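You operate a simulated robot arm through the tools that you are given. There is no shell and no other tool. Be economical: measure what you need, move in short steps, check, and stop when the job is done.

You are at the controls of a simulated two-armed robot. One attempt, no reset.

JOB
Grease the top of the grey lug in the press and close the jar.
Fine: hold the jar to turn its lid; use the dabber and put it back; leave the press's lever alone. Set down upright: black dabber. A coat counts when it lies all over at full strength: go over it till it gets no stronger.
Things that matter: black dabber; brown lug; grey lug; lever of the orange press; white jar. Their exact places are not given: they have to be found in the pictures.

The check looks at the end state, three seconds after you hand in, the way a careful person would. Anything else that was tipped, shoved, dropped, spilled or broken makes it a failure. Lids that push on must go on centred and level and be pressed home; caps that screw on are set level and turned clockwise until they are tight.

ROBOT AND FRAMES
Two 7-joint arms with two-finger parallel grippers on one trunk, on a base that drives. Base frame: it is fixed to the floor where the robot stands at the start and does not move with it; the origin is under the middle of the robot, x ahead of it, y to its left, z up; the surface under the hand at the start is at about z = 0.8. Readings come in m, rad, newtons and seconds.
The left shoulder is at the start at [0.07, 0.163, 1.145], the right one opposite. With the tool pointing down near the work surface each hand reaches from about 0.38 to 0.88 m from the robot's upright axis, wherever it stands, measured 20 degrees to its own side. Places, roughly: brown lug [-6.25, -4.75, 0.75]; lever of the orange press [0.5, 0.3, 0.9]. Payload 3.43 kg a hand.
Tool frame (each hand has its own): the origin (TCP) lies between the finger pads and is the grasp point; the fingertips stand 0.034 m ahead of it; z points along the fingers, y is the line along which they close. Largest opening 0.128 m; finger width 0.024, thickness 0.012; the body of the gripper, 0.048 by 0.13 m, starts 0.096 m behind the TCP.
Orientation is that of the tool frame in the base frame, as a unit quaternion [w, x, y, z]. With the fingers straight down and closing along the base's y, the tool's x points along the base's -x, its y along +y and its z along -z.

CONTROLS
- The arms move only by the tool step_arm. It takes "left_targets", "right_targets" or both (then of equal length, played together; a hand with none holds still); each is a list of rows, each an object (a shift or turn left out is 0, a gripper value left out holds the last) with "translation": the shift along the tool's x, y, z in units of 25 mm (1.0 is 25 mm), a list of three; "dr": the turn, a rotation vector about the tool's x, y, z in units of 6 degrees (1.0 is 6 degrees), a list of three. In form: [{"translation": [x, y, z], "dr": [rx, ry, rz]}, ...]. A call has 1 to 10 rows; each row shifts and turns the commanded pose from where the row before left it, along the tool's axes as they then stand. "left_claw" and "right_claw" are, for a hand that has rows, the finger opening in m, from 0 to 0.128, set as the call begins (left out, the last holds). A call with a number of a shift or a turn outside -1 to 1 is refused whole. A row lasts 0.2 s, in which the tool goes at most 0.05 m and 0.15 rad; a call with a longer step from one row to the next is refused whole, and so is a gripper value outside its range. A pose out of reach is approached as far as the arm can. The call stops where the force on the tool passes 40 N (or 10 N more than at its start, if that is more) or the arm is blocked; 0.2 s more then pass. Each finger travels about 0.153 m/s and halts on what it meets, pressing with about 38 N; the grip force reading is that of the motor and also rises with nothing between the fingers. The clock runs only during rows and for 0.2 s after the last one: add rows that do not move to give the fingers time. It gives the time, the measured TCP pose, the force on the tool (base axes), the opening and the grip force at its end, in the units of the frame above (readings bear some noise), with the torque about the TCP (base axes, N m) and any sound that the robot's microphone picked up, and new pictures: "show" is both (left out), scene, wrist or none (wrist: the cameras of the hands that moved).
- Cameras (640 x 400 px; columns grow to the right, rows downward): "scene" is now at [0.1298, 0.0414, 1.3777]; the picture's right is [0.45, -0.89, 0.00], its down [-0.48, -0.24, -0.84] and it looks along [0.75, 0.38, -0.54] (base axes); focal length 254 px, centre (320, 200). "left" rides on the left gripper at [0.076, 0.011, -0.16] in its tool frame; the picture's right is [-0.15, 0.99, 0.00], its down [-0.88, -0.13, -0.46] and it looks along [-0.45, -0.07, 0.89] (tool axes); focal length 234 px, centre (320, 200). "right" rides on the right gripper at [0.076, -0.011, -0.16] in its tool frame; the picture's right is [0.15, 0.99, 0.00], its down [-0.88, 0.13, -0.46] and it looks along [-0.45, 0.07, 0.89] (tool axes); focal length 234 px, centre (320, 200).
- move_column(by): slides the trunk up (or, below 0, down) by that many m; the arms and the scene camera ride with it, the base frame stays. It gives what a move gives, with no picture.
- roll_base(legs): drives the robot by 1 to 6 legs, each [ahead, left, turn to the left] in m, m and rad, along the robot's own axes; the way and the turn of a leg run together, so that a leg with both is an arc; at most 1.5 m and 3.142 rad a leg. The arms and the cameras ride along, it lands a little off, and it stops where it bumps. It gives what a move gives, and a new picture of the scene camera.
- head_to(pan, tilt): turns the head with the scene camera to pan (to the left, within 1.501 rad either way) and tilt (down, from -0.506 to 1.204), counted from straight ahead of the robot. It gives what a move gives, and a new picture of the scene camera.
- probe_pixels(camera, pixels): for up to 12 pixels [column, row] of the newest picture of that camera ("zoom" is the newest enlarged one), the place [x, y, z] in the base frame of the surface seen there, good to about 0.002 m. It takes no simulated time.
- close_up(camera, box): a new picture of the part [left, top, right, bottom] of that camera's present view, enlarged. It takes no simulated time.
- close_job(): hands the job in; it is judged then, once.

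Keep the steps short. Do not move on a guess: measure, check each grasp and each placing, and mend mistakes. In all there are 80 turns and 260 pictures (those below and enlarged ones count). Leave the grippers open and the arms clear of the work at the hand-in unless told otherwise, and finish with a single line.

The tools are called after "Request:" by a JSON object that holds its "name" and its "arguments". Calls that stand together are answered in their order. step_arm: Moves the arms, as the interface text tells. Its arguments: {"type":"object","properties":{"left_targets":{"type":"array","items":{"type":"object","properties":{"translation":{"type":"array","items":{"type":"number"}},"dr":{"type":"array","items":{"type":"number"}}}}},"left_claw":{"type":"number"},"right_targets":{"type":"array","items":{"type":"object","properties":{"translation":{"type":"array","items":{"type":"number"}},"dr":{"type":"array","items":{"type":"number"}}}}},"right_claw":{"type":"number"},"show":{"type":"string","enum":["both","scene","wrist","none"]}},"required":[]} The other tools are called the same way: move_column (by) slides the trunk up or down; roll_base (legs) drives the base; head_to (pan, tilt) turns the head that bears the scene camera; probe_pixels (camera, pixels) gives the place of the surface under pixels of a picture; close_up (camera, box) takes an enlarged picture of a part of a camera's view; close_job () hands the job in.

At the start:

```text
time: 0.0
left_tool_pos: [0.4969, 0.4622, 1.1758]
left_tool_rot: [0.0, 0.001, 1.0, 0.001]
left_wrist_force: [-0.3, 0.2, -0.6]
left_torque: [0.0, 0.01, 0.0]
left_finger_gap: 0.128
left_gripper_force: 0.0
right_tool_pos: [0.5792, 0.0232, 1.2195]
right_tool_rot: [0.0, 0.001, 1.0, 0.0]
right_wrist_force: [0.2, -0.3, -0.1]
right_torque: [-0.02, -0.01, 0.01]
right_finger_gap: 0.1279
right_gripper_force: 0.0
trunk travel left (down, up): [-0.625, 0.315]
robot x, y, heading: [-0.0025, -0.0025, -0.001]
head pan, tilt: [0.471, 0.564]
```

scene: 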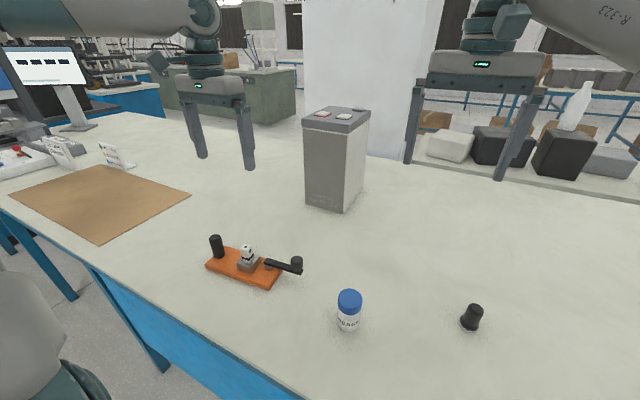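
right: 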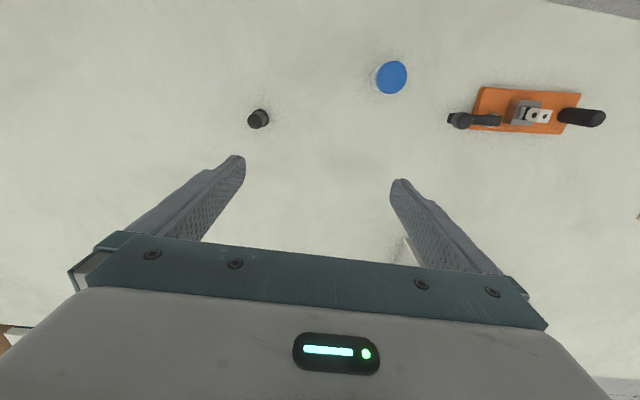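
left: 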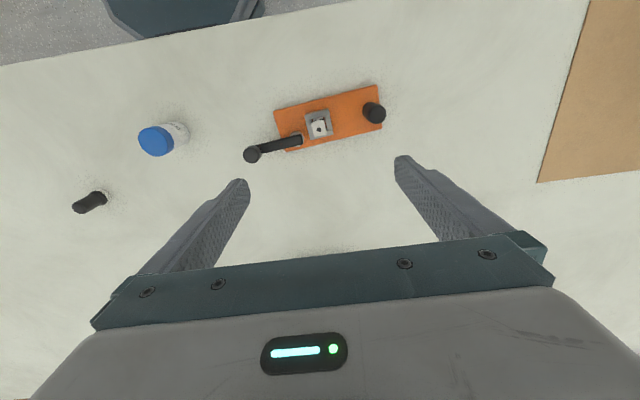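

I see the press (245,263), the jar with a blue lid (348,310) and the dabber (472,317). I'll enlarge these and probe them.

Request:
{"name": "close_up", "arguments": {"camera": "scene", "box": [190, 220, 320, 301]}}

Request:
{"name": "close_up", "arguments": {"camera": "scene", "box": [320, 270, 500, 382]}}

Request:
{"name": "close_up", "arguments": {"camera": "left", "box": [240, 70, 400, 170]}}

Request:
{"name": "probe_pixels", "arguments": {"camera": "scene", "pixels": [[348, 298], [348, 320], [349, 334], [474, 308], [470, 319], [466, 330], [217, 240], [246, 248], [246, 265], [298, 262], [225, 265], [272, 275]]}}

Request:
{"name": "probe_pixels", "arguments": {"camera": "right", "pixels": [[391, 77], [391, 63], [391, 91], [377, 78], [406, 78], [257, 118], [520, 115], [538, 116], [547, 117], [460, 120], [487, 121]]}}

```text
4.92 times, centred on (255, 260) of scene
```

zoom: 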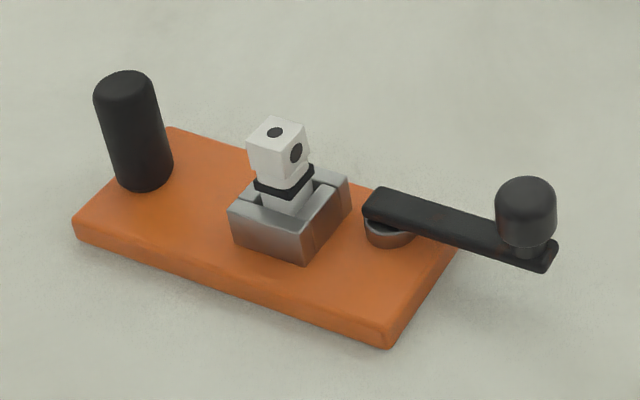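

```text
3.56 times, centred on (410, 326) of scene
```

zoom: 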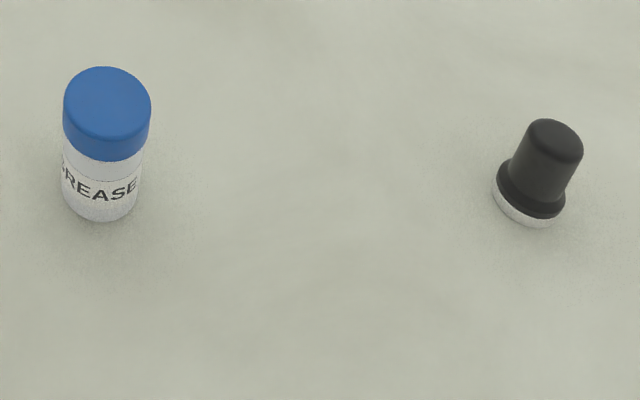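

```text
4.00 times, centred on (320, 120) of left
```

zoom: 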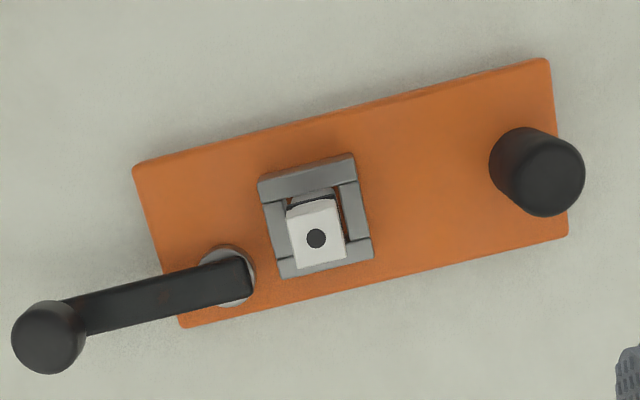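

```text
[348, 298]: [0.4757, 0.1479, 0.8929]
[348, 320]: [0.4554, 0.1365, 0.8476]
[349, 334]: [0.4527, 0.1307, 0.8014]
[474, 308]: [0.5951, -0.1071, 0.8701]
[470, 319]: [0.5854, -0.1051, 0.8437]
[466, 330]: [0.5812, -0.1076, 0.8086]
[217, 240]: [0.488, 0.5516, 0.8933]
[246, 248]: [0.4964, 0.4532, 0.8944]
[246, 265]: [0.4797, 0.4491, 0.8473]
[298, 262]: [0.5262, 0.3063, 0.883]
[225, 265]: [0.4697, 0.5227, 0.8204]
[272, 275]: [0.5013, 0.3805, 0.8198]
```

```text
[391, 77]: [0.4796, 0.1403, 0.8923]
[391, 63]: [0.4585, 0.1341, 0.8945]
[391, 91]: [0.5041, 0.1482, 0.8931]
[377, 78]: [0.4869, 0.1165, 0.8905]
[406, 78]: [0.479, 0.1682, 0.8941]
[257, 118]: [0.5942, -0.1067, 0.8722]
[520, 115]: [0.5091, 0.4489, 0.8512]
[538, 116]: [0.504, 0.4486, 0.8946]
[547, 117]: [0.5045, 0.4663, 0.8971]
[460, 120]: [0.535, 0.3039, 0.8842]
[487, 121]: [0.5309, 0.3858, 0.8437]
```

The jar is at about (0.482,0.143), the dabber at (0.594,-0.107), and the lug top at about (0.50,0.452,0.897). My plan is for the right hand to hold the jar low and from the side, while the left hand works the lid and the dabber. I'll back the base off 0.1 m first to give the arms more room.

Request:
{"name": "roll_base", "arguments": {"legs": [[-0.1, 0, 0]]}}

```text
time: 1.1
left_tool_pos: [0.3981, 0.4632, 1.1763]
left_tool_rot: [0.001, 0.0, 1.0, 0.0]
left_wrist_force: [-0.4, -0.3, 0.5]
left_torque: [-0.02, -0.02, -0.01]
left_finger_gap: 0.128
left_gripper_force: 0.0
right_tool_pos: [0.48, 0.0234, 1.2197]
right_tool_rot: [0.0, 0.001, 1.0, 0.0]
right_wrist_force: [-0.9, -0.4, 0.6]
right_torque: [0.0, -0.02, -0.01]
right_finger_gap: 0.1278
right_gripper_force: 0.1
trunk travel left (down, up): [-0.625, 0.315]
robot x, y, heading: [-0.0991, -0.0005, 0.002]
head pan, tilt: [0.471, 0.564]
```

scene: 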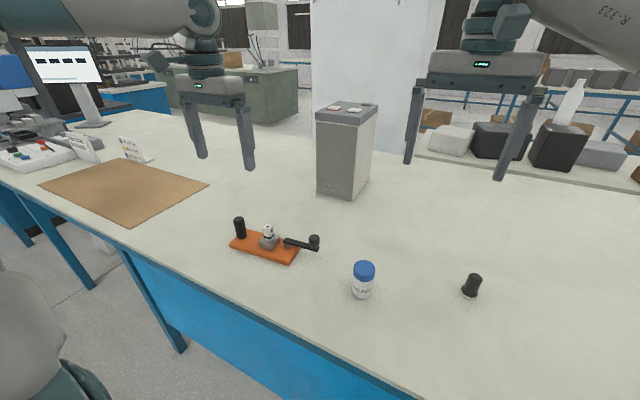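

Base is back 0.1 m. Next I'll measure the jar's lid seam, the table edge and the dabber's flare.

Request:
{"name": "close_up", "arguments": {"camera": "scene", "box": [324, 250, 404, 300]}}

Request:
{"name": "probe_pixels", "arguments": {"camera": "zoom", "pixels": [[310, 100], [310, 160], [310, 215], [310, 235], [310, 260], [310, 380], [235, 250], [385, 250], [232, 160], [392, 160], [390, 225], [240, 215]]}}

Request:
{"name": "probe_pixels", "arguments": {"camera": "scene", "pixels": [[360, 375], [280, 338], [460, 300], [472, 275], [472, 285], [470, 294], [464, 293], [480, 295]]}}

Request:
{"name": "close_up", "arguments": {"camera": "scene", "box": [440, 260, 504, 300]}}

```text
8.00 times, centred on (364, 275) of scene
```

zoom: 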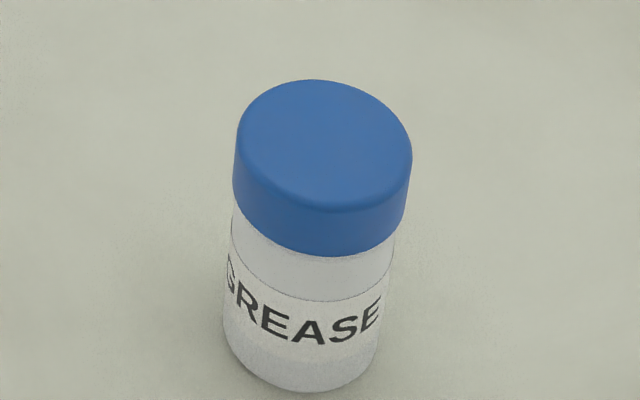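

```text
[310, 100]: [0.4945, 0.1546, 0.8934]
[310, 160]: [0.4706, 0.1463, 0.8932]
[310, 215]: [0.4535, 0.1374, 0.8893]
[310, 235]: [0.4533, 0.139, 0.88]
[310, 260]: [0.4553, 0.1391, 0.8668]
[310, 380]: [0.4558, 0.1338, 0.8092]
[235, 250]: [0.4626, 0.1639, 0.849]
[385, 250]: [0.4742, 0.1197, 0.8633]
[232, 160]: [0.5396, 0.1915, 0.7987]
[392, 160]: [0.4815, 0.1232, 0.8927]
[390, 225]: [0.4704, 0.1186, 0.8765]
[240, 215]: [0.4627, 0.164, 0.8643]
```

```text
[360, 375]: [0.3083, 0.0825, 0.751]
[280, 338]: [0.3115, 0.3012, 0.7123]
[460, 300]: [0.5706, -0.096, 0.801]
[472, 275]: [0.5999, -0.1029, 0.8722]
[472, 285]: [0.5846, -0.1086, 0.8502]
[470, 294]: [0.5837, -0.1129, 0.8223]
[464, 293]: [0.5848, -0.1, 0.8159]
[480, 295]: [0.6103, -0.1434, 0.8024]
```

```text
10.00 times, centred on (472, 280) of scene
```

zoom: 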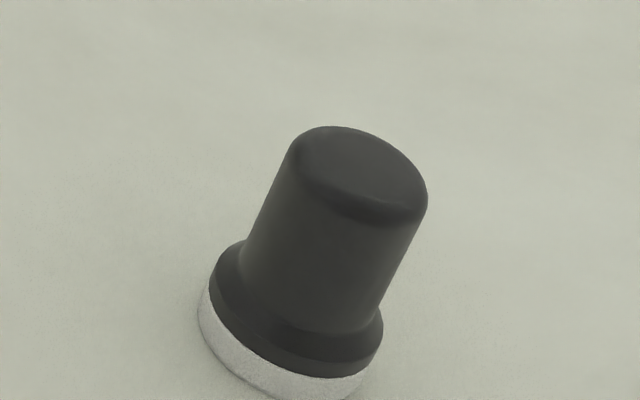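

Jar: centre about (0.478,0.144), lid z 0.866–0.893, body below with a radius of about 0.025. I'll yaw the right hand 115° so its camera is on top when it tilts toward the jar from the right.

Request:
{"name": "step_arm", "arguments": {"right_targets": [{"dr": [0, 0, 1]}, {"dr": [0, 0, 1]}, {"dr": [0, 0, 1]}, {"dr": [0, 0, 1]}, {"dr": [0, 0, 1]}, {"dr": [0, 0, 1]}, {"dr": [0, 0, 1]}, {"dr": [0, 0, 1]}, {"dr": [0, 0, 1]}, {"dr": [0, 0, 1]}], "show": "none"}}

Request:
{"name": "step_arm", "arguments": {"right_targets": [{"dr": [0, 0, 1]}, {"dr": [0, 0, 1]}, {"dr": [0, 0, 1]}, {"dr": [0, 0, 1]}, {"dr": [0, 0, 1]}, {"dr": [0, 0, 1]}, {"dr": [0, 0, 1]}, {"dr": [0, 0, 1]}, {"dr": [0, 0, 1]}, {}], "show": "scene"}}

```text
time: 3.4
left_tool_pos: [0.3974, 0.462, 1.1779]
left_tool_rot: [-0.001, 0.0, 1.0, 0.0]
left_wrist_force: [-0.5, -0.6, 0.2]
left_torque: [0.01, -0.01, -0.04]
left_finger_gap: 0.128
left_gripper_force: 0.0
right_tool_pos: [0.4789, 0.0233, 1.2209]
right_tool_rot: [0.0, 0.501, 0.866, 0.0]
right_wrist_force: [0.0, -1.0, -0.6]
right_torque: [0.02, 0.02, 0.02]
right_finger_gap: 0.128
right_gripper_force: 0.0
trunk travel left (down, up): [-0.625, 0.315]
robot x, y, heading: [-0.099, -0.0006, -0.001]
head pan, tilt: [0.471, 0.564]
```

```text
time: 5.5
left_tool_pos: [0.3977, 0.4615, 1.1763]
left_tool_rot: [0.0, 0.0, 1.0, 0.0]
left_wrist_force: [-0.3, -0.5, -0.2]
left_torque: [0.02, -0.01, 0.0]
left_finger_gap: 0.1279
left_gripper_force: 0.1
right_tool_pos: [0.4787, 0.0219, 1.2198]
right_tool_rot: [0.0, 0.84, 0.543, 0.001]
right_wrist_force: [0.4, -0.5, 0.0]
right_torque: [-0.02, 0.02, 0.0]
right_finger_gap: 0.128
right_gripper_force: 0.0
trunk travel left (down, up): [-0.625, 0.315]
robot x, y, heading: [-0.1003, 0.0014, 0.001]
head pan, tilt: [0.471, 0.564]
```

scene: 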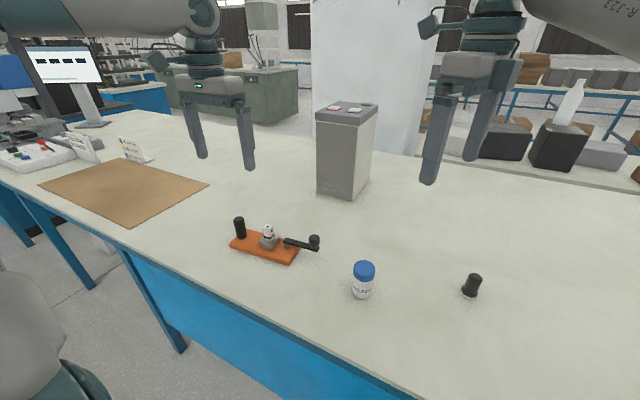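

Yaw reached (tool x at 65.7°). Now I'll pitch the tool up 68° so that it points toward the jar, 22° below horizontal.

Request:
{"name": "step_arm", "arguments": {"right_targets": [{"dr": [0, 1, 0]}, {"dr": [0, 1, 0]}, {"dr": [0, 1, 0]}, {"dr": [0, 1, 0]}, {"dr": [0, 1, 0]}, {"dr": [0, 1, 0]}, {"dr": [0, 1, 0]}, {"dr": [0, 1, 0]}, {"dr": [0, 1, 0]}, {"dr": [0, 1, 0]}], "show": "none"}}

Request:
{"name": "step_arm", "arguments": {"right_targets": [{"dr": [0, 1, 0]}, {"dr": [0, 0.333, 0]}, {}], "show": "both"}}

```text
time: 7.8
left_tool_pos: [0.3978, 0.4615, 1.1767]
left_tool_rot: [-0.001, 0.0, 1.0, 0.002]
left_wrist_force: [-0.8, 0.3, 0.9]
left_torque: [0.03, 0.02, 0.01]
left_finger_gap: 0.1281
left_gripper_force: 0.0
right_tool_pos: [0.4797, 0.0226, 1.2202]
right_tool_rot: [-0.273, 0.726, 0.471, 0.421]
right_wrist_force: [-0.6, -0.3, 0.0]
right_torque: [0.0, 0.02, 0.01]
right_finger_gap: 0.1279
right_gripper_force: 0.0
trunk travel left (down, up): [-0.625, 0.315]
robot x, y, heading: [-0.0993, 0.0002, -0.001]
head pan, tilt: [0.471, 0.564]
```

```text
time: 8.6
left_tool_pos: [0.3973, 0.4612, 1.177]
left_tool_rot: [0.001, 0.001, 1.0, 0.0]
left_wrist_force: [0.2, 1.0, 0.0]
left_torque: [-0.01, 0.02, 0.0]
left_finger_gap: 0.1281
left_gripper_force: 0.1
right_tool_pos: [0.4789, 0.0231, 1.2193]
right_tool_rot: [-0.306, 0.694, 0.451, 0.47]
right_wrist_force: [-1.1, -0.6, 0.1]
right_torque: [0.0, 0.02, 0.02]
right_finger_gap: 0.1279
right_gripper_force: 0.0
trunk travel left (down, up): [-0.625, 0.315]
robot x, y, heading: [-0.1017, -0.0015, 0.001]
head pan, tilt: [0.471, 0.564]
```

scene: 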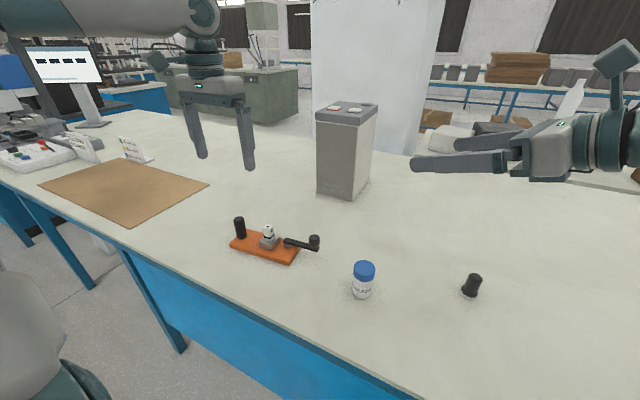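
right: 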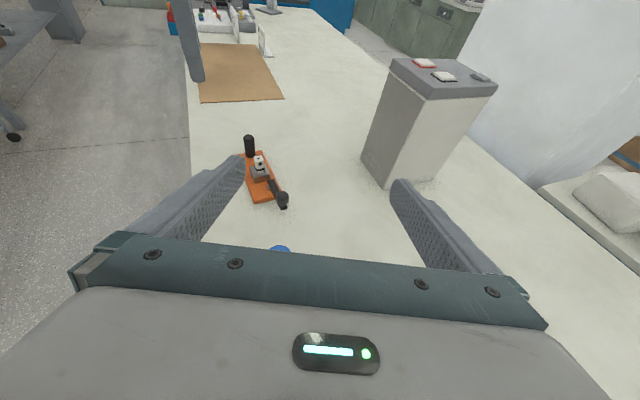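

The right hand is oriented well. Now I'll lower it to a pre-grasp point 0.15 m behind the jar along the tool axis.

Request:
{"name": "step_arm", "arguments": {"right_targets": [{"translation": [-0.978, -0.155, 0.298]}, {"translation": [-0.978, -0.155, 0.298]}, {"translation": [-0.978, -0.155, 0.298]}, {"translation": [-0.978, -0.155, 0.298]}, {"translation": [-0.978, -0.155, 0.298]}, {"translation": [-0.978, -0.155, 0.298]}, {"translation": [-0.978, -0.155, 0.298]}, {"translation": [-0.978, -0.155, 0.298]}, {"translation": [-0.978, -0.155, 0.298]}, {"translation": [-0.978, -0.155, 0.298]}], "show": "scene"}}

Request:
{"name": "step_arm", "arguments": {"right_targets": [{"translation": [-0.978, -0.155, 0.298]}, {"translation": [-0.978, -0.155, 0.298]}, {"translation": [-0.978, -0.155, 0.298]}, {}], "show": "both"}}

```text
time: 10.8
left_tool_pos: [0.3979, 0.4609, 1.1769]
left_tool_rot: [0.0, 0.0, 1.0, 0.0]
left_wrist_force: [-0.2, 0.8, 0.4]
left_torque: [0.0, -0.03, 0.03]
left_finger_gap: 0.128
left_gripper_force: 0.0
right_tool_pos: [0.4342, 0.0178, 0.9671]
right_tool_rot: [-0.304, 0.696, 0.451, 0.469]
right_wrist_force: [1.1, 0.8, -0.4]
right_torque: [0.01, -0.01, 0.02]
right_finger_gap: 0.1279
right_gripper_force: 0.0
trunk travel left (down, up): [-0.625, 0.315]
robot x, y, heading: [-0.1025, 0.0049, -0.001]
head pan, tilt: [0.471, 0.564]
```

scene: 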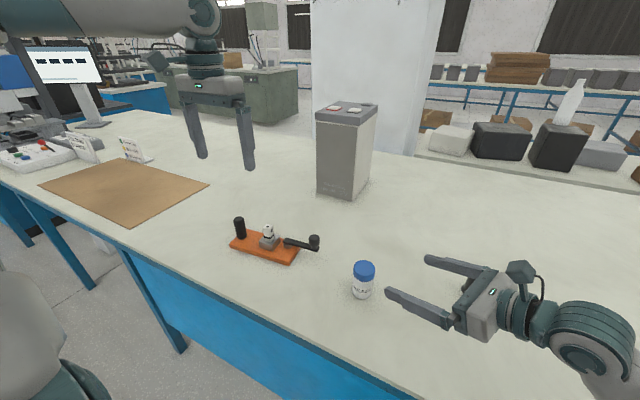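

```text
time: 11.8
left_tool_pos: [0.3971, 0.4624, 1.1757]
left_tool_rot: [0.0, 0.0, 1.0, 0.0]
left_wrist_force: [1.0, -0.2, 0.7]
left_torque: [-0.02, -0.02, 0.04]
left_finger_gap: 0.1278
left_gripper_force: 0.0
right_tool_pos: [0.4197, 0.0151, 0.8917]
right_tool_rot: [-0.304, 0.696, 0.451, 0.469]
right_wrist_force: [-0.3, 0.4, 0.5]
right_torque: [0.02, 0.01, 0.0]
right_finger_gap: 0.1279
right_gripper_force: 0.1
trunk travel left (down, up): [-0.625, 0.315]
robot x, y, heading: [-0.0982, 0.0019, -0.0]
head pan, tilt: [0.471, 0.564]
```

scene: 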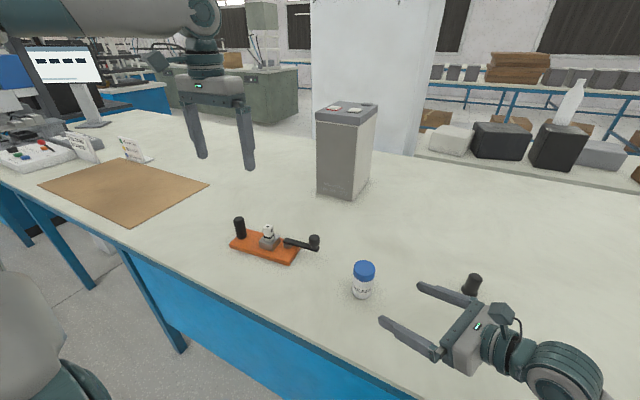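
right: 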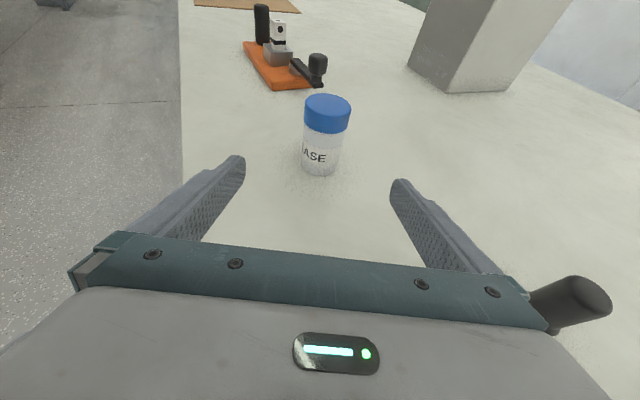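

I can see the jar centred between the fingers, around (322,130). I'll probe it to get a refined centre.

Request:
{"name": "probe_pixels", "arguments": {"camera": "right", "pixels": [[327, 98], [327, 106], [308, 106], [346, 108], [322, 120], [321, 150], [318, 170], [305, 145], [340, 148], [322, 135], [263, 20], [318, 62]]}}

```text
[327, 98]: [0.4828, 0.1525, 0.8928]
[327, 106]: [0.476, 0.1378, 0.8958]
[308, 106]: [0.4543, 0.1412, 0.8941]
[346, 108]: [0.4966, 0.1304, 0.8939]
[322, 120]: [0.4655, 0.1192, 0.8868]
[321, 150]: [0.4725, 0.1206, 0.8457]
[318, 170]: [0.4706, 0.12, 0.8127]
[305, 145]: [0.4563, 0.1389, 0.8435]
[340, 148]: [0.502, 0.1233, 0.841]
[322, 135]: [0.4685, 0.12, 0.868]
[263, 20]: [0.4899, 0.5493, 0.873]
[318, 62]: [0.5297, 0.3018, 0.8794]
```

Jar centre refined to (0.480,0.143). I'll advance 0.153 m along the tool with the fingers open so they straddle the jar body.

Request:
{"name": "step_arm", "arguments": {"right_targets": [{"translation": [-0.008, 0.015, 0.876]}, {"translation": [-0.008, 0.015, 0.876]}, {"translation": [-0.008, 0.015, 0.876]}, {"translation": [-0.008, 0.015, 0.876]}, {"translation": [-0.008, 0.015, 0.876]}, {"translation": [-0.008, 0.015, 0.876]}, {"translation": [-0.008, 0.015, 0.876]}, {}], "show": "both"}}

```text
time: 13.6
left_tool_pos: [0.385, 0.4553, 1.1855]
left_tool_rot: [0.006, 0.001, 1.0, 0.003]
left_wrist_force: [0.1, 0.3, 0.4]
left_torque: [-0.01, -0.03, 0.0]
left_finger_gap: 0.1282
left_gripper_force: 0.0
right_tool_pos: [0.4729, 0.136, 0.8406]
right_tool_rot: [-0.3, 0.693, 0.45, 0.477]
right_wrist_force: [0.3, -0.8, -0.3]
right_torque: [0.0, 0.03, 0.02]
right_finger_gap: 0.1279
right_gripper_force: 0.1
trunk travel left (down, up): [-0.625, 0.315]
robot x, y, heading: [-0.1028, -0.0012, -0.005]
head pan, tilt: [0.471, 0.564]
```

scene: 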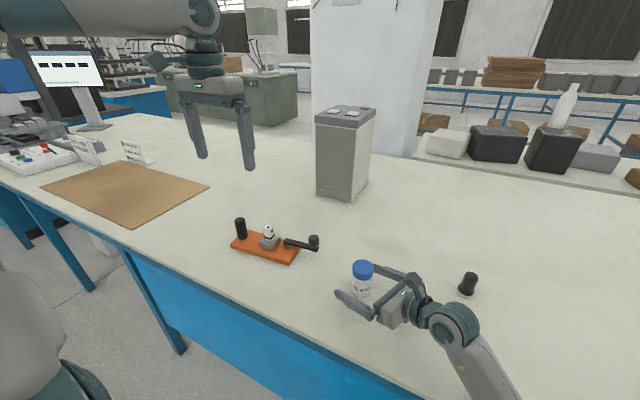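
right: 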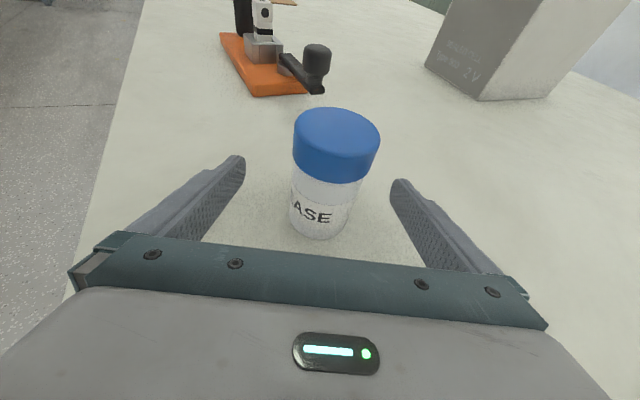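

The left hand shifted up and back about 12 mm and the robot's heading changed. That suggests the right forearm is leaning on the table edge and tilting the robot. I'll back out along the tool and rework the posture.

Request:
{"name": "step_arm", "arguments": {"right_targets": [{"translation": [0.008, -0.015, -0.876]}, {"translation": [0.008, -0.015, -0.876]}, {"translation": [0.008, -0.015, -0.876]}, {"translation": [0.008, -0.015, -0.876]}, {"translation": [0.008, -0.015, -0.876]}, {"translation": [0.008, -0.015, -0.876]}, {"translation": [0.008, -0.015, -0.876]}, {}], "show": "none"}}

Request:
{"name": "head_to", "arguments": {"pan": -0.1, "tilt": 0.9}}

```text
time: 15.3
left_tool_pos: [0.3978, 0.4623, 1.1756]
left_tool_rot: [-0.001, 0.0, 1.0, 0.0]
left_wrist_force: [-1.2, -0.5, -0.7]
left_torque: [-0.02, -0.02, -0.02]
left_finger_gap: 0.1283
left_gripper_force: 0.0
right_tool_pos: [0.4216, 0.0181, 0.8887]
right_tool_rot: [-0.304, 0.696, 0.45, 0.47]
right_wrist_force: [-0.6, -0.4, -0.4]
right_torque: [0.0, 0.01, -0.04]
right_finger_gap: 0.128
right_gripper_force: 0.0
trunk travel left (down, up): [-0.625, 0.315]
robot x, y, heading: [-0.0992, 0.0003, 0.006]
head pan, tilt: [0.471, 0.564]
```

```text
time: 16.3
left_tool_pos: [0.3974, 0.4612, 1.1783]
left_tool_rot: [0.001, 0.001, 1.0, 0.0]
left_wrist_force: [0.5, -0.6, -0.5]
left_torque: [-0.01, 0.0, 0.01]
left_finger_gap: 0.1279
left_gripper_force: 0.0
right_tool_pos: [0.4218, 0.0172, 0.8875]
right_tool_rot: [-0.304, 0.696, 0.45, 0.47]
right_wrist_force: [-0.2, 0.9, 0.7]
right_torque: [0.03, -0.02, 0.0]
right_finger_gap: 0.1282
right_gripper_force: 0.0
trunk travel left (down, up): [-0.625, 0.315]
robot x, y, heading: [-0.1018, 0.0028, -0.007]
head pan, tilt: [-0.099, 0.901]
```

scene: 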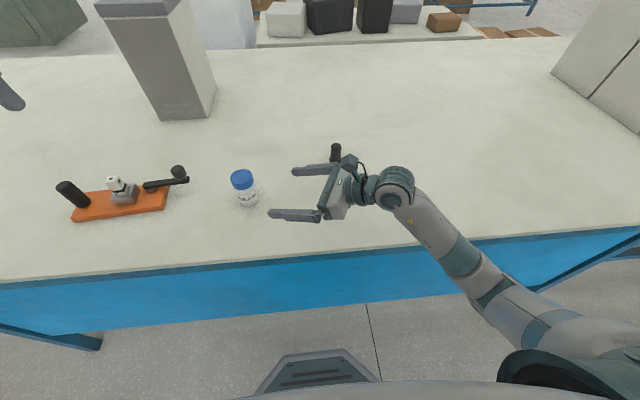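

It recovered. The forearm crosses the table edge low. I'll probe how low it is and raise the trunk by 0.15 m.

Request:
{"name": "probe_pixels", "arguments": {"camera": "scene", "pixels": [[412, 222], [440, 222], [430, 244], [460, 258], [490, 285], [395, 185], [350, 250], [550, 330]]}}

Request:
{"name": "move_column", "arguments": {"by": 0.15}}

```text
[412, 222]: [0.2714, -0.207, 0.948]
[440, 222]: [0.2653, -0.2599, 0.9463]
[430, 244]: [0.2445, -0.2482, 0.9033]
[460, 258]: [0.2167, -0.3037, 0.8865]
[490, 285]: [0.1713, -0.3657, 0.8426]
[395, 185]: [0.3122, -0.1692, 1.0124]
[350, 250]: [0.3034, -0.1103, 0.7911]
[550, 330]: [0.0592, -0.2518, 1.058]
```

```text
time: 18.1
left_tool_pos: [0.3975, 0.462, 1.3275]
left_tool_rot: [0.0, 0.0, 1.0, -0.001]
left_wrist_force: [0.7, -0.1, -0.4]
left_torque: [0.04, 0.01, 0.0]
left_finger_gap: 0.1278
left_gripper_force: 0.1
right_tool_pos: [0.421, 0.0165, 1.0383]
right_tool_rot: [-0.305, 0.695, 0.451, 0.469]
right_wrist_force: [-0.8, -0.5, -0.4]
right_torque: [-0.01, -0.01, 0.0]
right_finger_gap: 0.1281
right_gripper_force: 0.1
trunk travel left (down, up): [-0.775, 0.165]
robot x, y, heading: [-0.0985, 0.0023, 0.003]
head pan, tilt: [-0.099, 0.901]
```

The elbow was hanging at z ≈ 0.84, right by the edge. With the trunk raised, I'll lower the hand again to the pre-grasp point and tilt it 5° steeper.

Request:
{"name": "step_arm", "arguments": {"right_targets": [{"translation": [-0.99, 0.014, 0.45]}, {"translation": [-0.99, 0.014, 0.45]}, {"translation": [-0.99, 0.014, 0.45]}, {"translation": [-0.99, 0.014, 0.45]}, {"translation": [-0.99, 0.014, 0.45]}, {"dr": [0, -0.833, 0]}, {}], "show": "scene"}}

Request:
{"name": "probe_pixels", "arguments": {"camera": "scene", "pixels": [[412, 222], [440, 222], [430, 244], [460, 258], [490, 285], [395, 185], [350, 250], [550, 330]]}}

```text
time: 19.7
left_tool_pos: [0.397, 0.4615, 1.3275]
left_tool_rot: [-0.001, 0.001, 1.0, 0.0]
left_wrist_force: [0.4, -0.6, -0.4]
left_torque: [-0.01, 0.02, 0.01]
left_finger_gap: 0.1279
left_gripper_force: 0.1
right_tool_pos: [0.4267, 0.021, 0.9003]
right_tool_rot: [-0.284, 0.716, 0.464, 0.438]
right_wrist_force: [-0.8, -0.1, -0.1]
right_torque: [-0.01, 0.02, 0.01]
right_finger_gap: 0.1281
right_gripper_force: 0.1
trunk travel left (down, up): [-0.775, 0.165]
robot x, y, heading: [-0.0977, -0.0008, -0.005]
head pan, tilt: [-0.099, 0.901]
```

scene: 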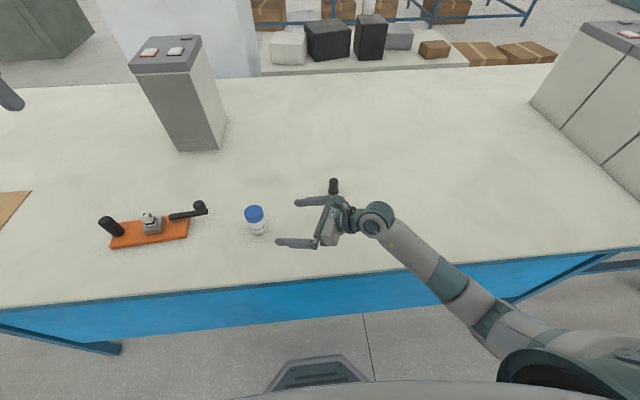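

```text
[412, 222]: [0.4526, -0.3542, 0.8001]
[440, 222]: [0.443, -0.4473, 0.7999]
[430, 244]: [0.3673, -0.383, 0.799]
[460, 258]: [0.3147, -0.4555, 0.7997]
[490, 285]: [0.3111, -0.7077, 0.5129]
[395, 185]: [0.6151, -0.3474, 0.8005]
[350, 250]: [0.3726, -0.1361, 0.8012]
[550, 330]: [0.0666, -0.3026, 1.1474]
```

Request:
{"name": "probe_pixels", "arguments": {"camera": "scene", "pixels": [[395, 250], [415, 265], [430, 278], [450, 290], [470, 305], [500, 325], [400, 232]]}}

```text
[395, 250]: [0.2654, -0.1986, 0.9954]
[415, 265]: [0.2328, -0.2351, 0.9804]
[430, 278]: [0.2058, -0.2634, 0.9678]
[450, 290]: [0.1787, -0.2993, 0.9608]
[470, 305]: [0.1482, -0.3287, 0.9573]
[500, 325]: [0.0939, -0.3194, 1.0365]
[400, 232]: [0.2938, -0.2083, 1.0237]
```

The forearm is now about 5 cm higher at the edge. I'll advance again and watch the left hand's reading for any lean.

Request:
{"name": "step_arm", "arguments": {"right_targets": [{"translation": [0.008, -0.008, 0.85]}, {"translation": [0.008, -0.008, 0.85]}, {"translation": [0.008, -0.008, 0.85]}, {"translation": [0.008, -0.008, 0.85]}, {"translation": [0.008, -0.008, 0.85]}, {"translation": [0.008, -0.008, 0.85]}, {"translation": [0.008, -0.008, 0.85]}, {}], "show": "both"}}

```text
time: 21.5
left_tool_pos: [0.397, 0.4609, 1.327]
left_tool_rot: [0.0, 0.0, 1.0, 0.0]
left_wrist_force: [-1.4, 0.4, 0.4]
left_torque: [0.02, 0.0, -0.01]
left_finger_gap: 0.1279
left_gripper_force: 0.1
right_tool_pos: [0.4805, 0.1426, 0.8357]
right_tool_rot: [-0.284, 0.715, 0.463, 0.439]
right_wrist_force: [0.7, 0.0, -0.3]
right_torque: [0.01, -0.02, 0.01]
right_finger_gap: 0.1281
right_gripper_force: 0.0
trunk travel left (down, up): [-0.775, 0.165]
robot x, y, heading: [-0.0967, 0.0024, -0.0]
head pan, tilt: [-0.099, 0.901]
```

scene: 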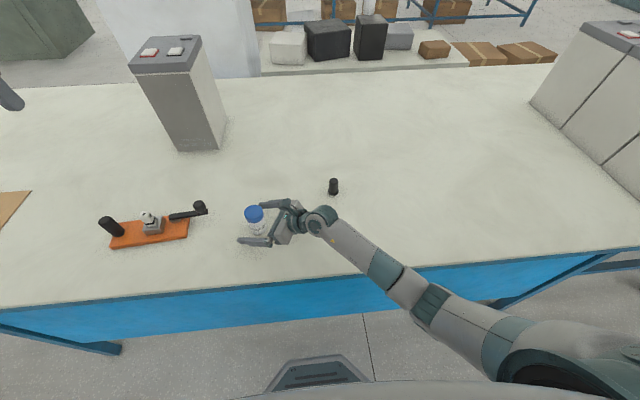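
right: 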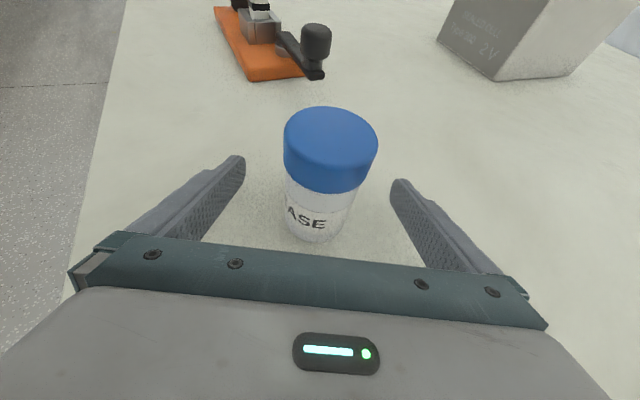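

No lean this time, and the TCP is at the jar axis. Closing the right fingers on the jar body.

Request:
{"name": "step_arm", "arguments": {"right_targets": [{}, {}, {}, {}, {}, {}], "right_claw": 0.04, "show": "both"}}

Request:
{"name": "probe_pixels", "arguments": {"camera": "right", "pixels": [[330, 112], [330, 135], [290, 140], [370, 140], [330, 155], [325, 180]]}}

```text
time: 22.9
left_tool_pos: [0.3972, 0.4621, 1.3255]
left_tool_rot: [0.0, 0.0, 1.0, 0.0]
left_wrist_force: [-0.5, 0.4, -1.0]
left_torque: [0.0, -0.02, -0.04]
left_finger_gap: 0.128
left_gripper_force: 0.0
right_tool_pos: [0.4798, 0.1432, 0.8358]
right_tool_rot: [-0.283, 0.716, 0.464, 0.438]
right_wrist_force: [-0.2, 0.5, -1.1]
right_torque: [0.0, 0.03, 0.01]
right_finger_gap: 0.0511
right_gripper_force: 38.4
trunk travel left (down, up): [-0.775, 0.165]
robot x, y, heading: [-0.0975, 0.0032, 0.003]
head pan, tilt: [-0.099, 0.901]
```

scene: 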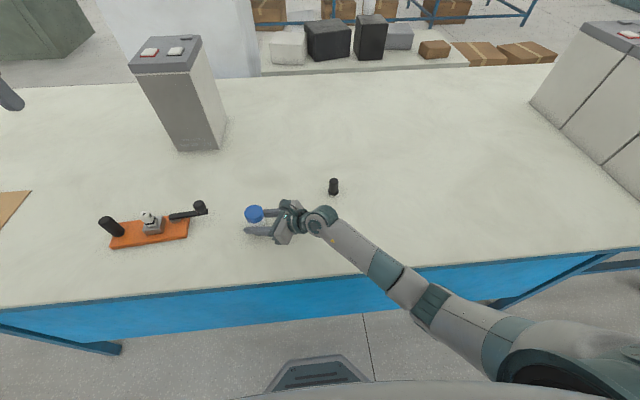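
right: 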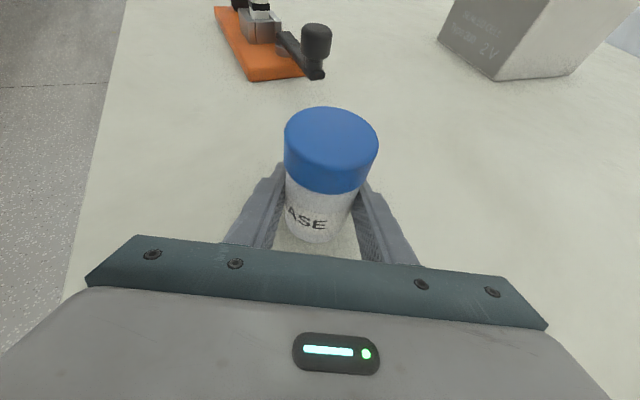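

```text
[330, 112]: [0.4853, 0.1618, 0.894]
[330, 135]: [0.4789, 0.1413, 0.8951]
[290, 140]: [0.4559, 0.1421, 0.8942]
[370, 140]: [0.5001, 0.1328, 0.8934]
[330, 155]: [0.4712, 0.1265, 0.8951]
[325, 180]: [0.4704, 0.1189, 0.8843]
```

The jar is held (gap 0.051, grip 38 N) and still upright at (0.480,0.143). Now I'll bring the left hand over the lid to z ≈ 0.99 with the fingers at 0.075.

Request:
{"name": "step_arm", "arguments": {"left_targets": [{"translation": [-0.237, -0.911, 0.963]}, {"translation": [-0.237, -0.911, 0.963]}, {"translation": [-0.237, -0.911, 0.963]}, {"translation": [-0.237, -0.911, 0.963]}, {"translation": [-0.237, -0.911, 0.963]}, {"translation": [-0.237, -0.911, 0.963]}, {"translation": [-0.237, -0.911, 0.963]}, {"translation": [-0.237, -0.911, 0.963]}, {"translation": [-0.237, -0.911, 0.963]}, {"translation": [-0.237, -0.911, 0.963]}], "left_claw": 0.075, "show": "none"}}

Request:
{"name": "step_arm", "arguments": {"left_targets": [{"translation": [-0.237, -0.911, 0.963]}, {"translation": [-0.237, -0.911, 0.963]}, {"translation": [-0.237, -0.911, 0.963]}, {"translation": [-0.237, -0.911, 0.963]}, {"dr": [0, 0, -1]}, {}], "show": "both"}}

```text
time: 25.1
left_tool_pos: [0.4598, 0.234, 1.0864]
left_tool_rot: [0.0, 0.0, 1.0, 0.0]
left_wrist_force: [1.3, -0.8, -0.6]
left_torque: [0.04, 0.01, 0.01]
left_finger_gap: 0.0754
left_gripper_force: 0.1
right_tool_pos: [0.4803, 0.144, 0.8358]
right_tool_rot: [-0.285, 0.715, 0.464, 0.438]
right_wrist_force: [0.4, 0.9, 0.2]
right_torque: [0.0, 0.01, 0.02]
right_finger_gap: 0.0506
right_gripper_force: 37.8
trunk travel left (down, up): [-0.775, 0.165]
robot x, y, heading: [-0.0989, -0.0028, -0.001]
head pan, tilt: [-0.099, 0.901]
```

```text
time: 26.5
left_tool_pos: [0.4555, 0.1915, 1.0237]
left_tool_rot: [-0.001, -0.053, 0.999, 0.0]
left_wrist_force: [0.1, 0.0, 0.3]
left_torque: [0.0, -0.01, 0.01]
left_finger_gap: 0.075
left_gripper_force: 0.0
left hand out of reach, approached as far as the arm can: row 3, 4
right_tool_pos: [0.4795, 0.1429, 0.8352]
right_tool_rot: [-0.284, 0.715, 0.464, 0.439]
right_wrist_force: [-0.1, 1.4, 0.3]
right_torque: [0.0, 0.01, 0.01]
right_finger_gap: 0.0512
right_gripper_force: 38.1
trunk travel left (down, up): [-0.775, 0.165]
robot x, y, heading: [-0.0999, 0.0024, 0.004]
head pan, tilt: [-0.099, 0.901]
```

scene: 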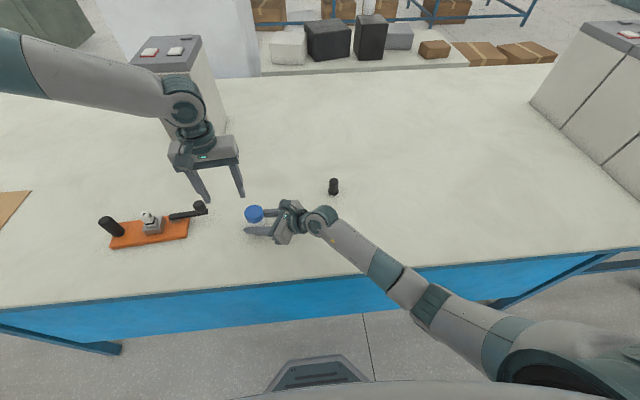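
left: 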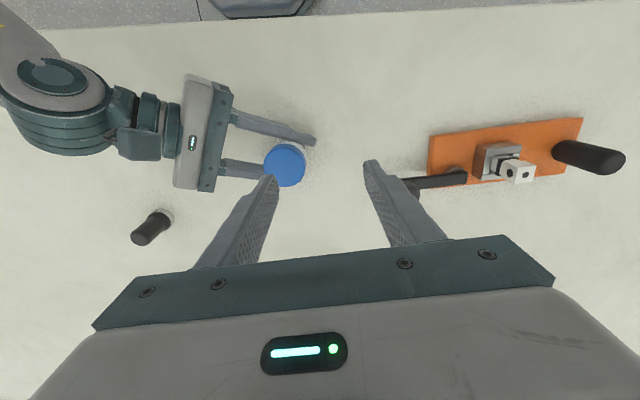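

The left arm can't reach across this far: it stopped at (0.456,0.19,1.02). I'll release the jar, retract the right hand and slide the base 0.15 m right, so both arms have an easier reach.

Request:
{"name": "step_arm", "arguments": {"right_targets": [{}, {}, {}, {}], "right_claw": 0.12, "show": "none"}}

Request:
{"name": "step_arm", "arguments": {"right_targets": [{"translation": [0, 0, -0.85]}, {"translation": [0, 0, -0.85]}, {"translation": [0, 0, -0.85]}, {"translation": [0, 0, -0.85]}, {"translation": [0, 0, -0.85]}, {"translation": [0, 0, -0.85]}, {"translation": [0, 0, -0.85]}, {}], "show": "none"}}

Request:
{"name": "roll_base", "arguments": {"legs": [[0, -0.15, 0]]}}

```text
time: 27.5
left_tool_pos: [0.4551, 0.1914, 1.0228]
left_tool_rot: [0.0, -0.053, 0.999, 0.0]
left_wrist_force: [-0.7, -0.2, 0.2]
left_torque: [0.03, 0.03, -0.02]
left_finger_gap: 0.0747
left_gripper_force: 0.0
right_tool_pos: [0.4802, 0.1414, 0.8364]
right_tool_rot: [-0.284, 0.716, 0.463, 0.439]
right_wrist_force: [0.5, -0.1, -0.3]
right_torque: [-0.02, 0.0, 0.03]
right_finger_gap: 0.1201
right_gripper_force: 0.0
trunk travel left (down, up): [-0.775, 0.165]
robot x, y, heading: [-0.0983, -0.0017, 0.003]
head pan, tilt: [-0.099, 0.901]
```

```text
time: 29.3
left_tool_pos: [0.4562, 0.1915, 1.0232]
left_tool_rot: [0.0, -0.053, 0.999, 0.0]
left_wrist_force: [0.7, 0.2, 0.1]
left_torque: [0.01, -0.01, 0.01]
left_finger_gap: 0.075
left_gripper_force: 0.0
right_tool_pos: [0.4238, 0.0226, 0.904]
right_tool_rot: [-0.284, 0.715, 0.464, 0.439]
right_wrist_force: [-0.6, -1.0, -0.4]
right_torque: [-0.01, -0.03, 0.01]
right_finger_gap: 0.1199
right_gripper_force: 0.2
trunk travel left (down, up): [-0.775, 0.165]
robot x, y, heading: [-0.0955, -0.0039, 0.002]
head pan, tilt: [-0.099, 0.901]
```

```text
time: 30.6
left_tool_pos: [0.4557, 0.0437, 1.0221]
left_tool_rot: [0.001, -0.051, 0.999, -0.002]
left_wrist_force: [0.5, 0.1, -0.6]
left_torque: [-0.01, -0.02, 0.02]
left_finger_gap: 0.0748
left_gripper_force: 0.0
right_tool_pos: [0.4253, -0.1261, 0.9052]
right_tool_rot: [-0.284, 0.715, 0.464, 0.439]
right_wrist_force: [-0.8, -0.4, -0.7]
right_torque: [0.0, -0.01, 0.01]
right_finger_gap: 0.1199
right_gripper_force: 0.1
trunk travel left (down, up): [-0.775, 0.165]
robot x, y, heading: [-0.0967, -0.15, -0.006]
head pan, tilt: [-0.099, 0.901]
```

scene: 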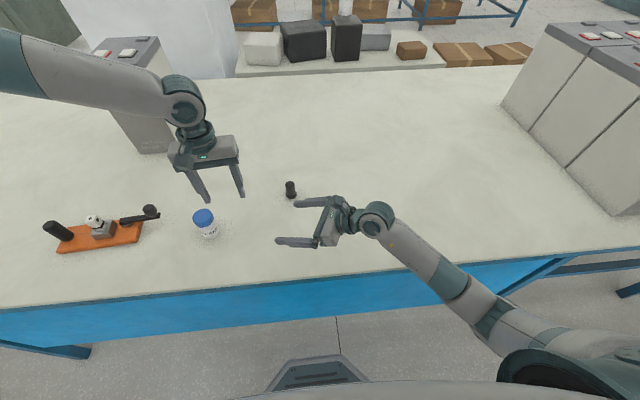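

Base is shifted. Now I'll bring the left hand above the lid, in two halves to check the command reference.

Request:
{"name": "step_arm", "arguments": {"left_targets": [{"translation": [0, 0.9, 0]}, {"translation": [0, 0.9, 0]}, {}], "show": "wrist"}}

```text
time: 31.4
left_tool_pos: [0.452, 0.0859, 1.0223]
left_tool_rot: [0.001, -0.051, 0.999, 0.0]
left_wrist_force: [0.6, -0.3, 0.4]
left_torque: [0.0, 0.02, -0.02]
left_finger_gap: 0.0748
left_gripper_force: 0.1
right_tool_pos: [0.4247, -0.1274, 0.9049]
right_tool_rot: [-0.284, 0.716, 0.463, 0.439]
right_wrist_force: [-0.6, -0.4, 0.1]
right_torque: [0.01, 0.03, -0.01]
right_finger_gap: 0.1204
right_gripper_force: 0.0
trunk travel left (down, up): [-0.775, 0.165]
robot x, y, heading: [-0.1034, -0.1456, -0.005]
head pan, tilt: [-0.099, 0.901]
```

left: 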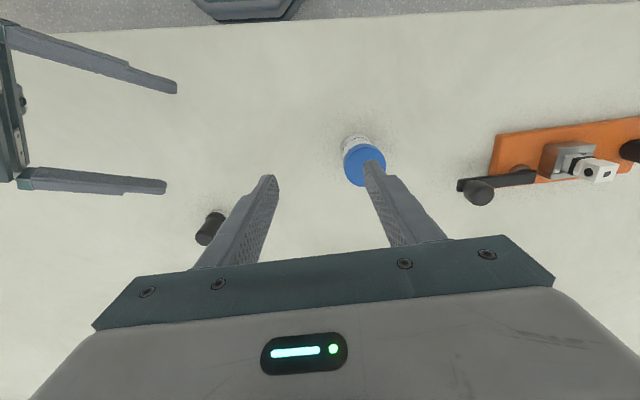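

Commands run from the measured pose. I'll lift the left hand to a spot above the jar and out of the way, and bring the right hand to the pre-grasp point.

Request:
{"name": "step_arm", "arguments": {"left_targets": [{"translation": [-0.473, 0.94, -0.773]}, {"translation": [-0.473, 0.94, -0.773]}, {"translation": [-0.473, 0.94, -0.773]}, {}], "show": "none"}}

Request:
{"name": "step_arm", "arguments": {"right_targets": [{"translation": [0.39, -0.405, 0.811]}, {"translation": [0.39, -0.405, 0.811]}, {"translation": [0.39, -0.405, 0.811]}, {"translation": [0.39, -0.405, 0.811]}, {"translation": [0.39, -0.405, 0.811]}, {"translation": [0.39, -0.405, 0.811]}, {}], "show": "both"}}

Request:
{"name": "probe_pixels", "arguments": {"camera": "right", "pixels": [[327, 98], [327, 106], [322, 120], [321, 150]]}}

```text
time: 32.5
left_tool_pos: [0.478, 0.1599, 1.0793]
left_tool_rot: [0.0, -0.052, 0.999, 0.0]
left_wrist_force: [-0.1, -0.4, -1.2]
left_torque: [0.02, 0.02, -0.02]
left_finger_gap: 0.0751
left_gripper_force: 0.0
right_tool_pos: [0.4241, -0.1265, 0.9034]
right_tool_rot: [-0.285, 0.715, 0.464, 0.439]
right_wrist_force: [0.5, -0.9, 0.5]
right_torque: [0.0, 0.03, 0.03]
right_finger_gap: 0.1203
right_gripper_force: 0.0
trunk travel left (down, up): [-0.775, 0.165]
robot x, y, heading: [-0.0958, -0.1472, 0.0]
head pan, tilt: [-0.099, 0.901]
```

```text
time: 34.0
left_tool_pos: [0.478, 0.1599, 1.0792]
left_tool_rot: [0.0, -0.051, 0.999, 0.0]
left_wrist_force: [0.1, 0.1, 0.1]
left_torque: [-0.02, 0.04, 0.03]
left_finger_gap: 0.0749
left_gripper_force: 0.1
right_tool_pos: [0.4239, 0.0207, 0.9031]
right_tool_rot: [-0.284, 0.716, 0.464, 0.438]
right_wrist_force: [0.2, -0.6, -0.9]
right_torque: [0.02, 0.0, 0.0]
right_finger_gap: 0.1203
right_gripper_force: 0.0
trunk travel left (down, up): [-0.775, 0.165]
robot x, y, heading: [-0.097, -0.1447, -0.006]
head pan, tilt: [-0.099, 0.901]
```

scene: 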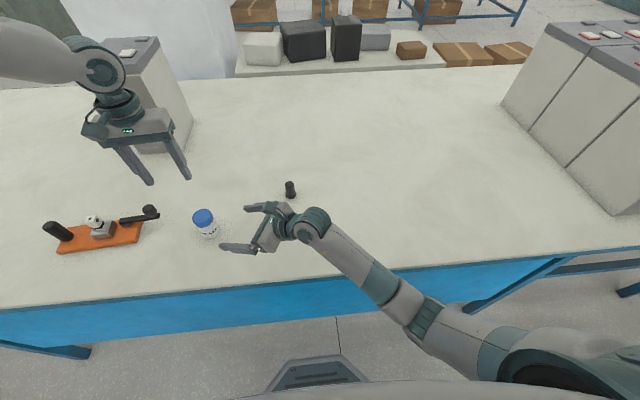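
right: 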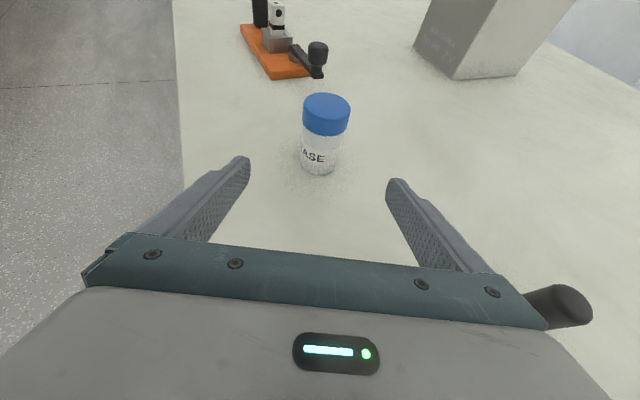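

```text
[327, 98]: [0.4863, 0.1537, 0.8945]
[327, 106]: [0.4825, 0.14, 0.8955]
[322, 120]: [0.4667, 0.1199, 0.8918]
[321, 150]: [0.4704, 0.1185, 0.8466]
```

Jar hasn't moved. I'll advance and grip it with the right hand, then lower the left hand onto the axis at z ≈ 0.95.

Request:
{"name": "step_arm", "arguments": {"right_targets": [{"translation": [0, 0.006, 0.863]}, {"translation": [0, 0.006, 0.863]}, {"translation": [0, 0.006, 0.863]}, {"translation": [0, 0.006, 0.863]}, {"translation": [0, 0.006, 0.863]}, {"translation": [0, 0.006, 0.863]}, {"translation": [0, 0.006, 0.863]}, {}], "show": "wrist"}}

Request:
{"name": "step_arm", "arguments": {"right_targets": [{}, {}, {}, {}, {}, {}], "right_claw": 0.04, "show": "wrist"}}

Request:
{"name": "step_arm", "arguments": {"left_targets": [{"translation": [0, -0.34, 0.9]}, {"translation": [0, -0.34, 0.9]}, {"translation": [0, 0, 0.9]}, {"translation": [0, 0, 0.9]}, {"translation": [0, 0, 0.9]}, {"translation": [0, 0, 0.65]}, {}], "show": "both"}}

```text
time: 35.9
left_tool_pos: [0.4767, 0.1611, 1.0801]
left_tool_rot: [-0.001, -0.051, 0.999, 0.0]
left_wrist_force: [-0.3, 0.0, -1.1]
left_torque: [0.0, -0.03, -0.01]
left_finger_gap: 0.075
left_gripper_force: 0.1
right_tool_pos: [0.4792, 0.1439, 0.8335]
right_tool_rot: [-0.285, 0.715, 0.463, 0.439]
right_wrist_force: [-0.1, -0.9, -0.2]
right_torque: [0.0, -0.01, 0.03]
right_finger_gap: 0.1201
right_gripper_force: 0.2
trunk travel left (down, up): [-0.775, 0.165]
robot x, y, heading: [-0.0995, -0.1443, -0.004]
head pan, tilt: [-0.099, 0.901]
```

right: 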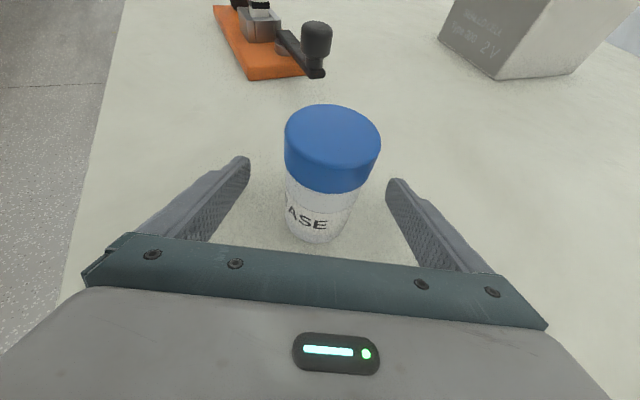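

```text
time: 37.2
left_tool_pos: [0.4779, 0.1607, 1.0787]
left_tool_rot: [0.0, -0.051, 0.999, 0.0]
left_wrist_force: [-0.5, 0.4, 0.1]
left_torque: [0.0, 0.01, 0.01]
left_finger_gap: 0.0749
left_gripper_force: 0.0
right_tool_pos: [0.48, 0.1436, 0.8333]
right_tool_rot: [-0.284, 0.716, 0.463, 0.439]
right_wrist_force: [-0.7, -0.1, -0.7]
right_torque: [-0.01, 0.06, 0.02]
right_finger_gap: 0.0505
right_gripper_force: 38.1
trunk travel left (down, up): [-0.775, 0.165]
robot x, y, heading: [-0.1022, -0.1494, -0.008]
head pan, tilt: [-0.099, 0.901]
```

right: 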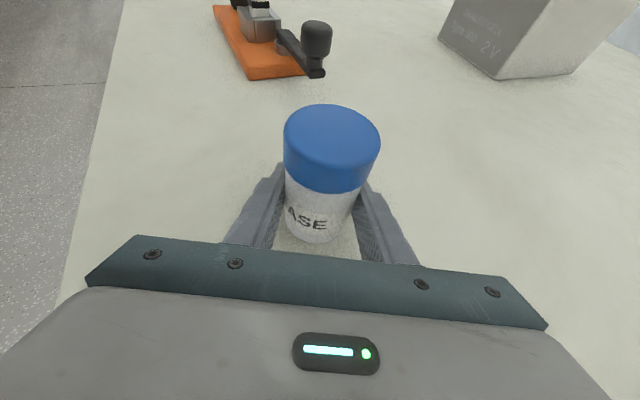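

```text
time: 38.9
left_tool_pos: [0.481, 0.1435, 0.9512]
left_tool_rot: [0.0, -0.051, 0.999, -0.001]
left_wrist_force: [-0.2, -0.1, 0.1]
left_torque: [0.03, 0.02, 0.0]
left_finger_gap: 0.0749
left_gripper_force: 0.1
right_tool_pos: [0.48, 0.1441, 0.8342]
right_tool_rot: [-0.284, 0.716, 0.463, 0.438]
right_wrist_force: [-0.7, 0.3, 0.1]
right_torque: [0.04, 0.02, 0.01]
right_finger_gap: 0.0509
right_gripper_force: 38.6
trunk travel left (down, up): [-0.775, 0.165]
robot x, y, heading: [-0.0987, -0.146, -0.002]
head pan, tilt: [-0.099, 0.901]
```

scene: 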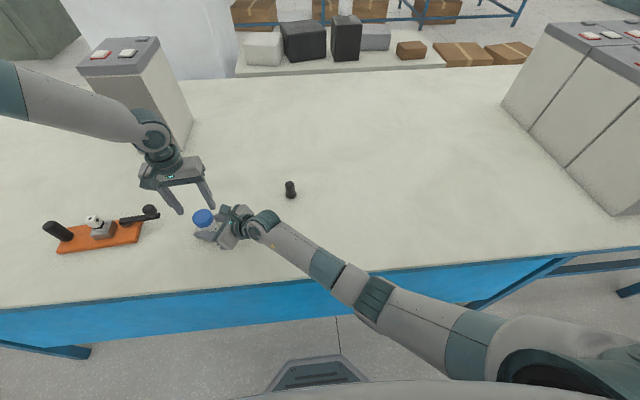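
left: 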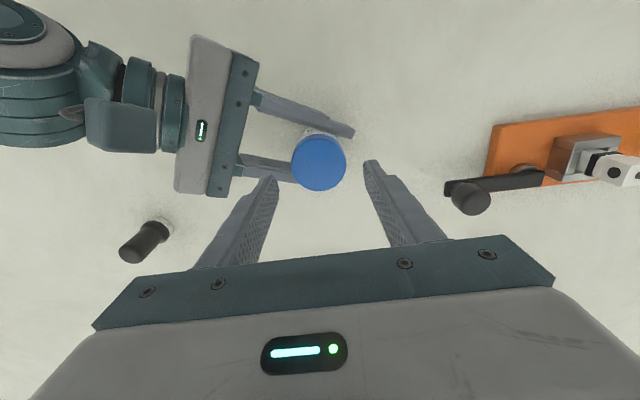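

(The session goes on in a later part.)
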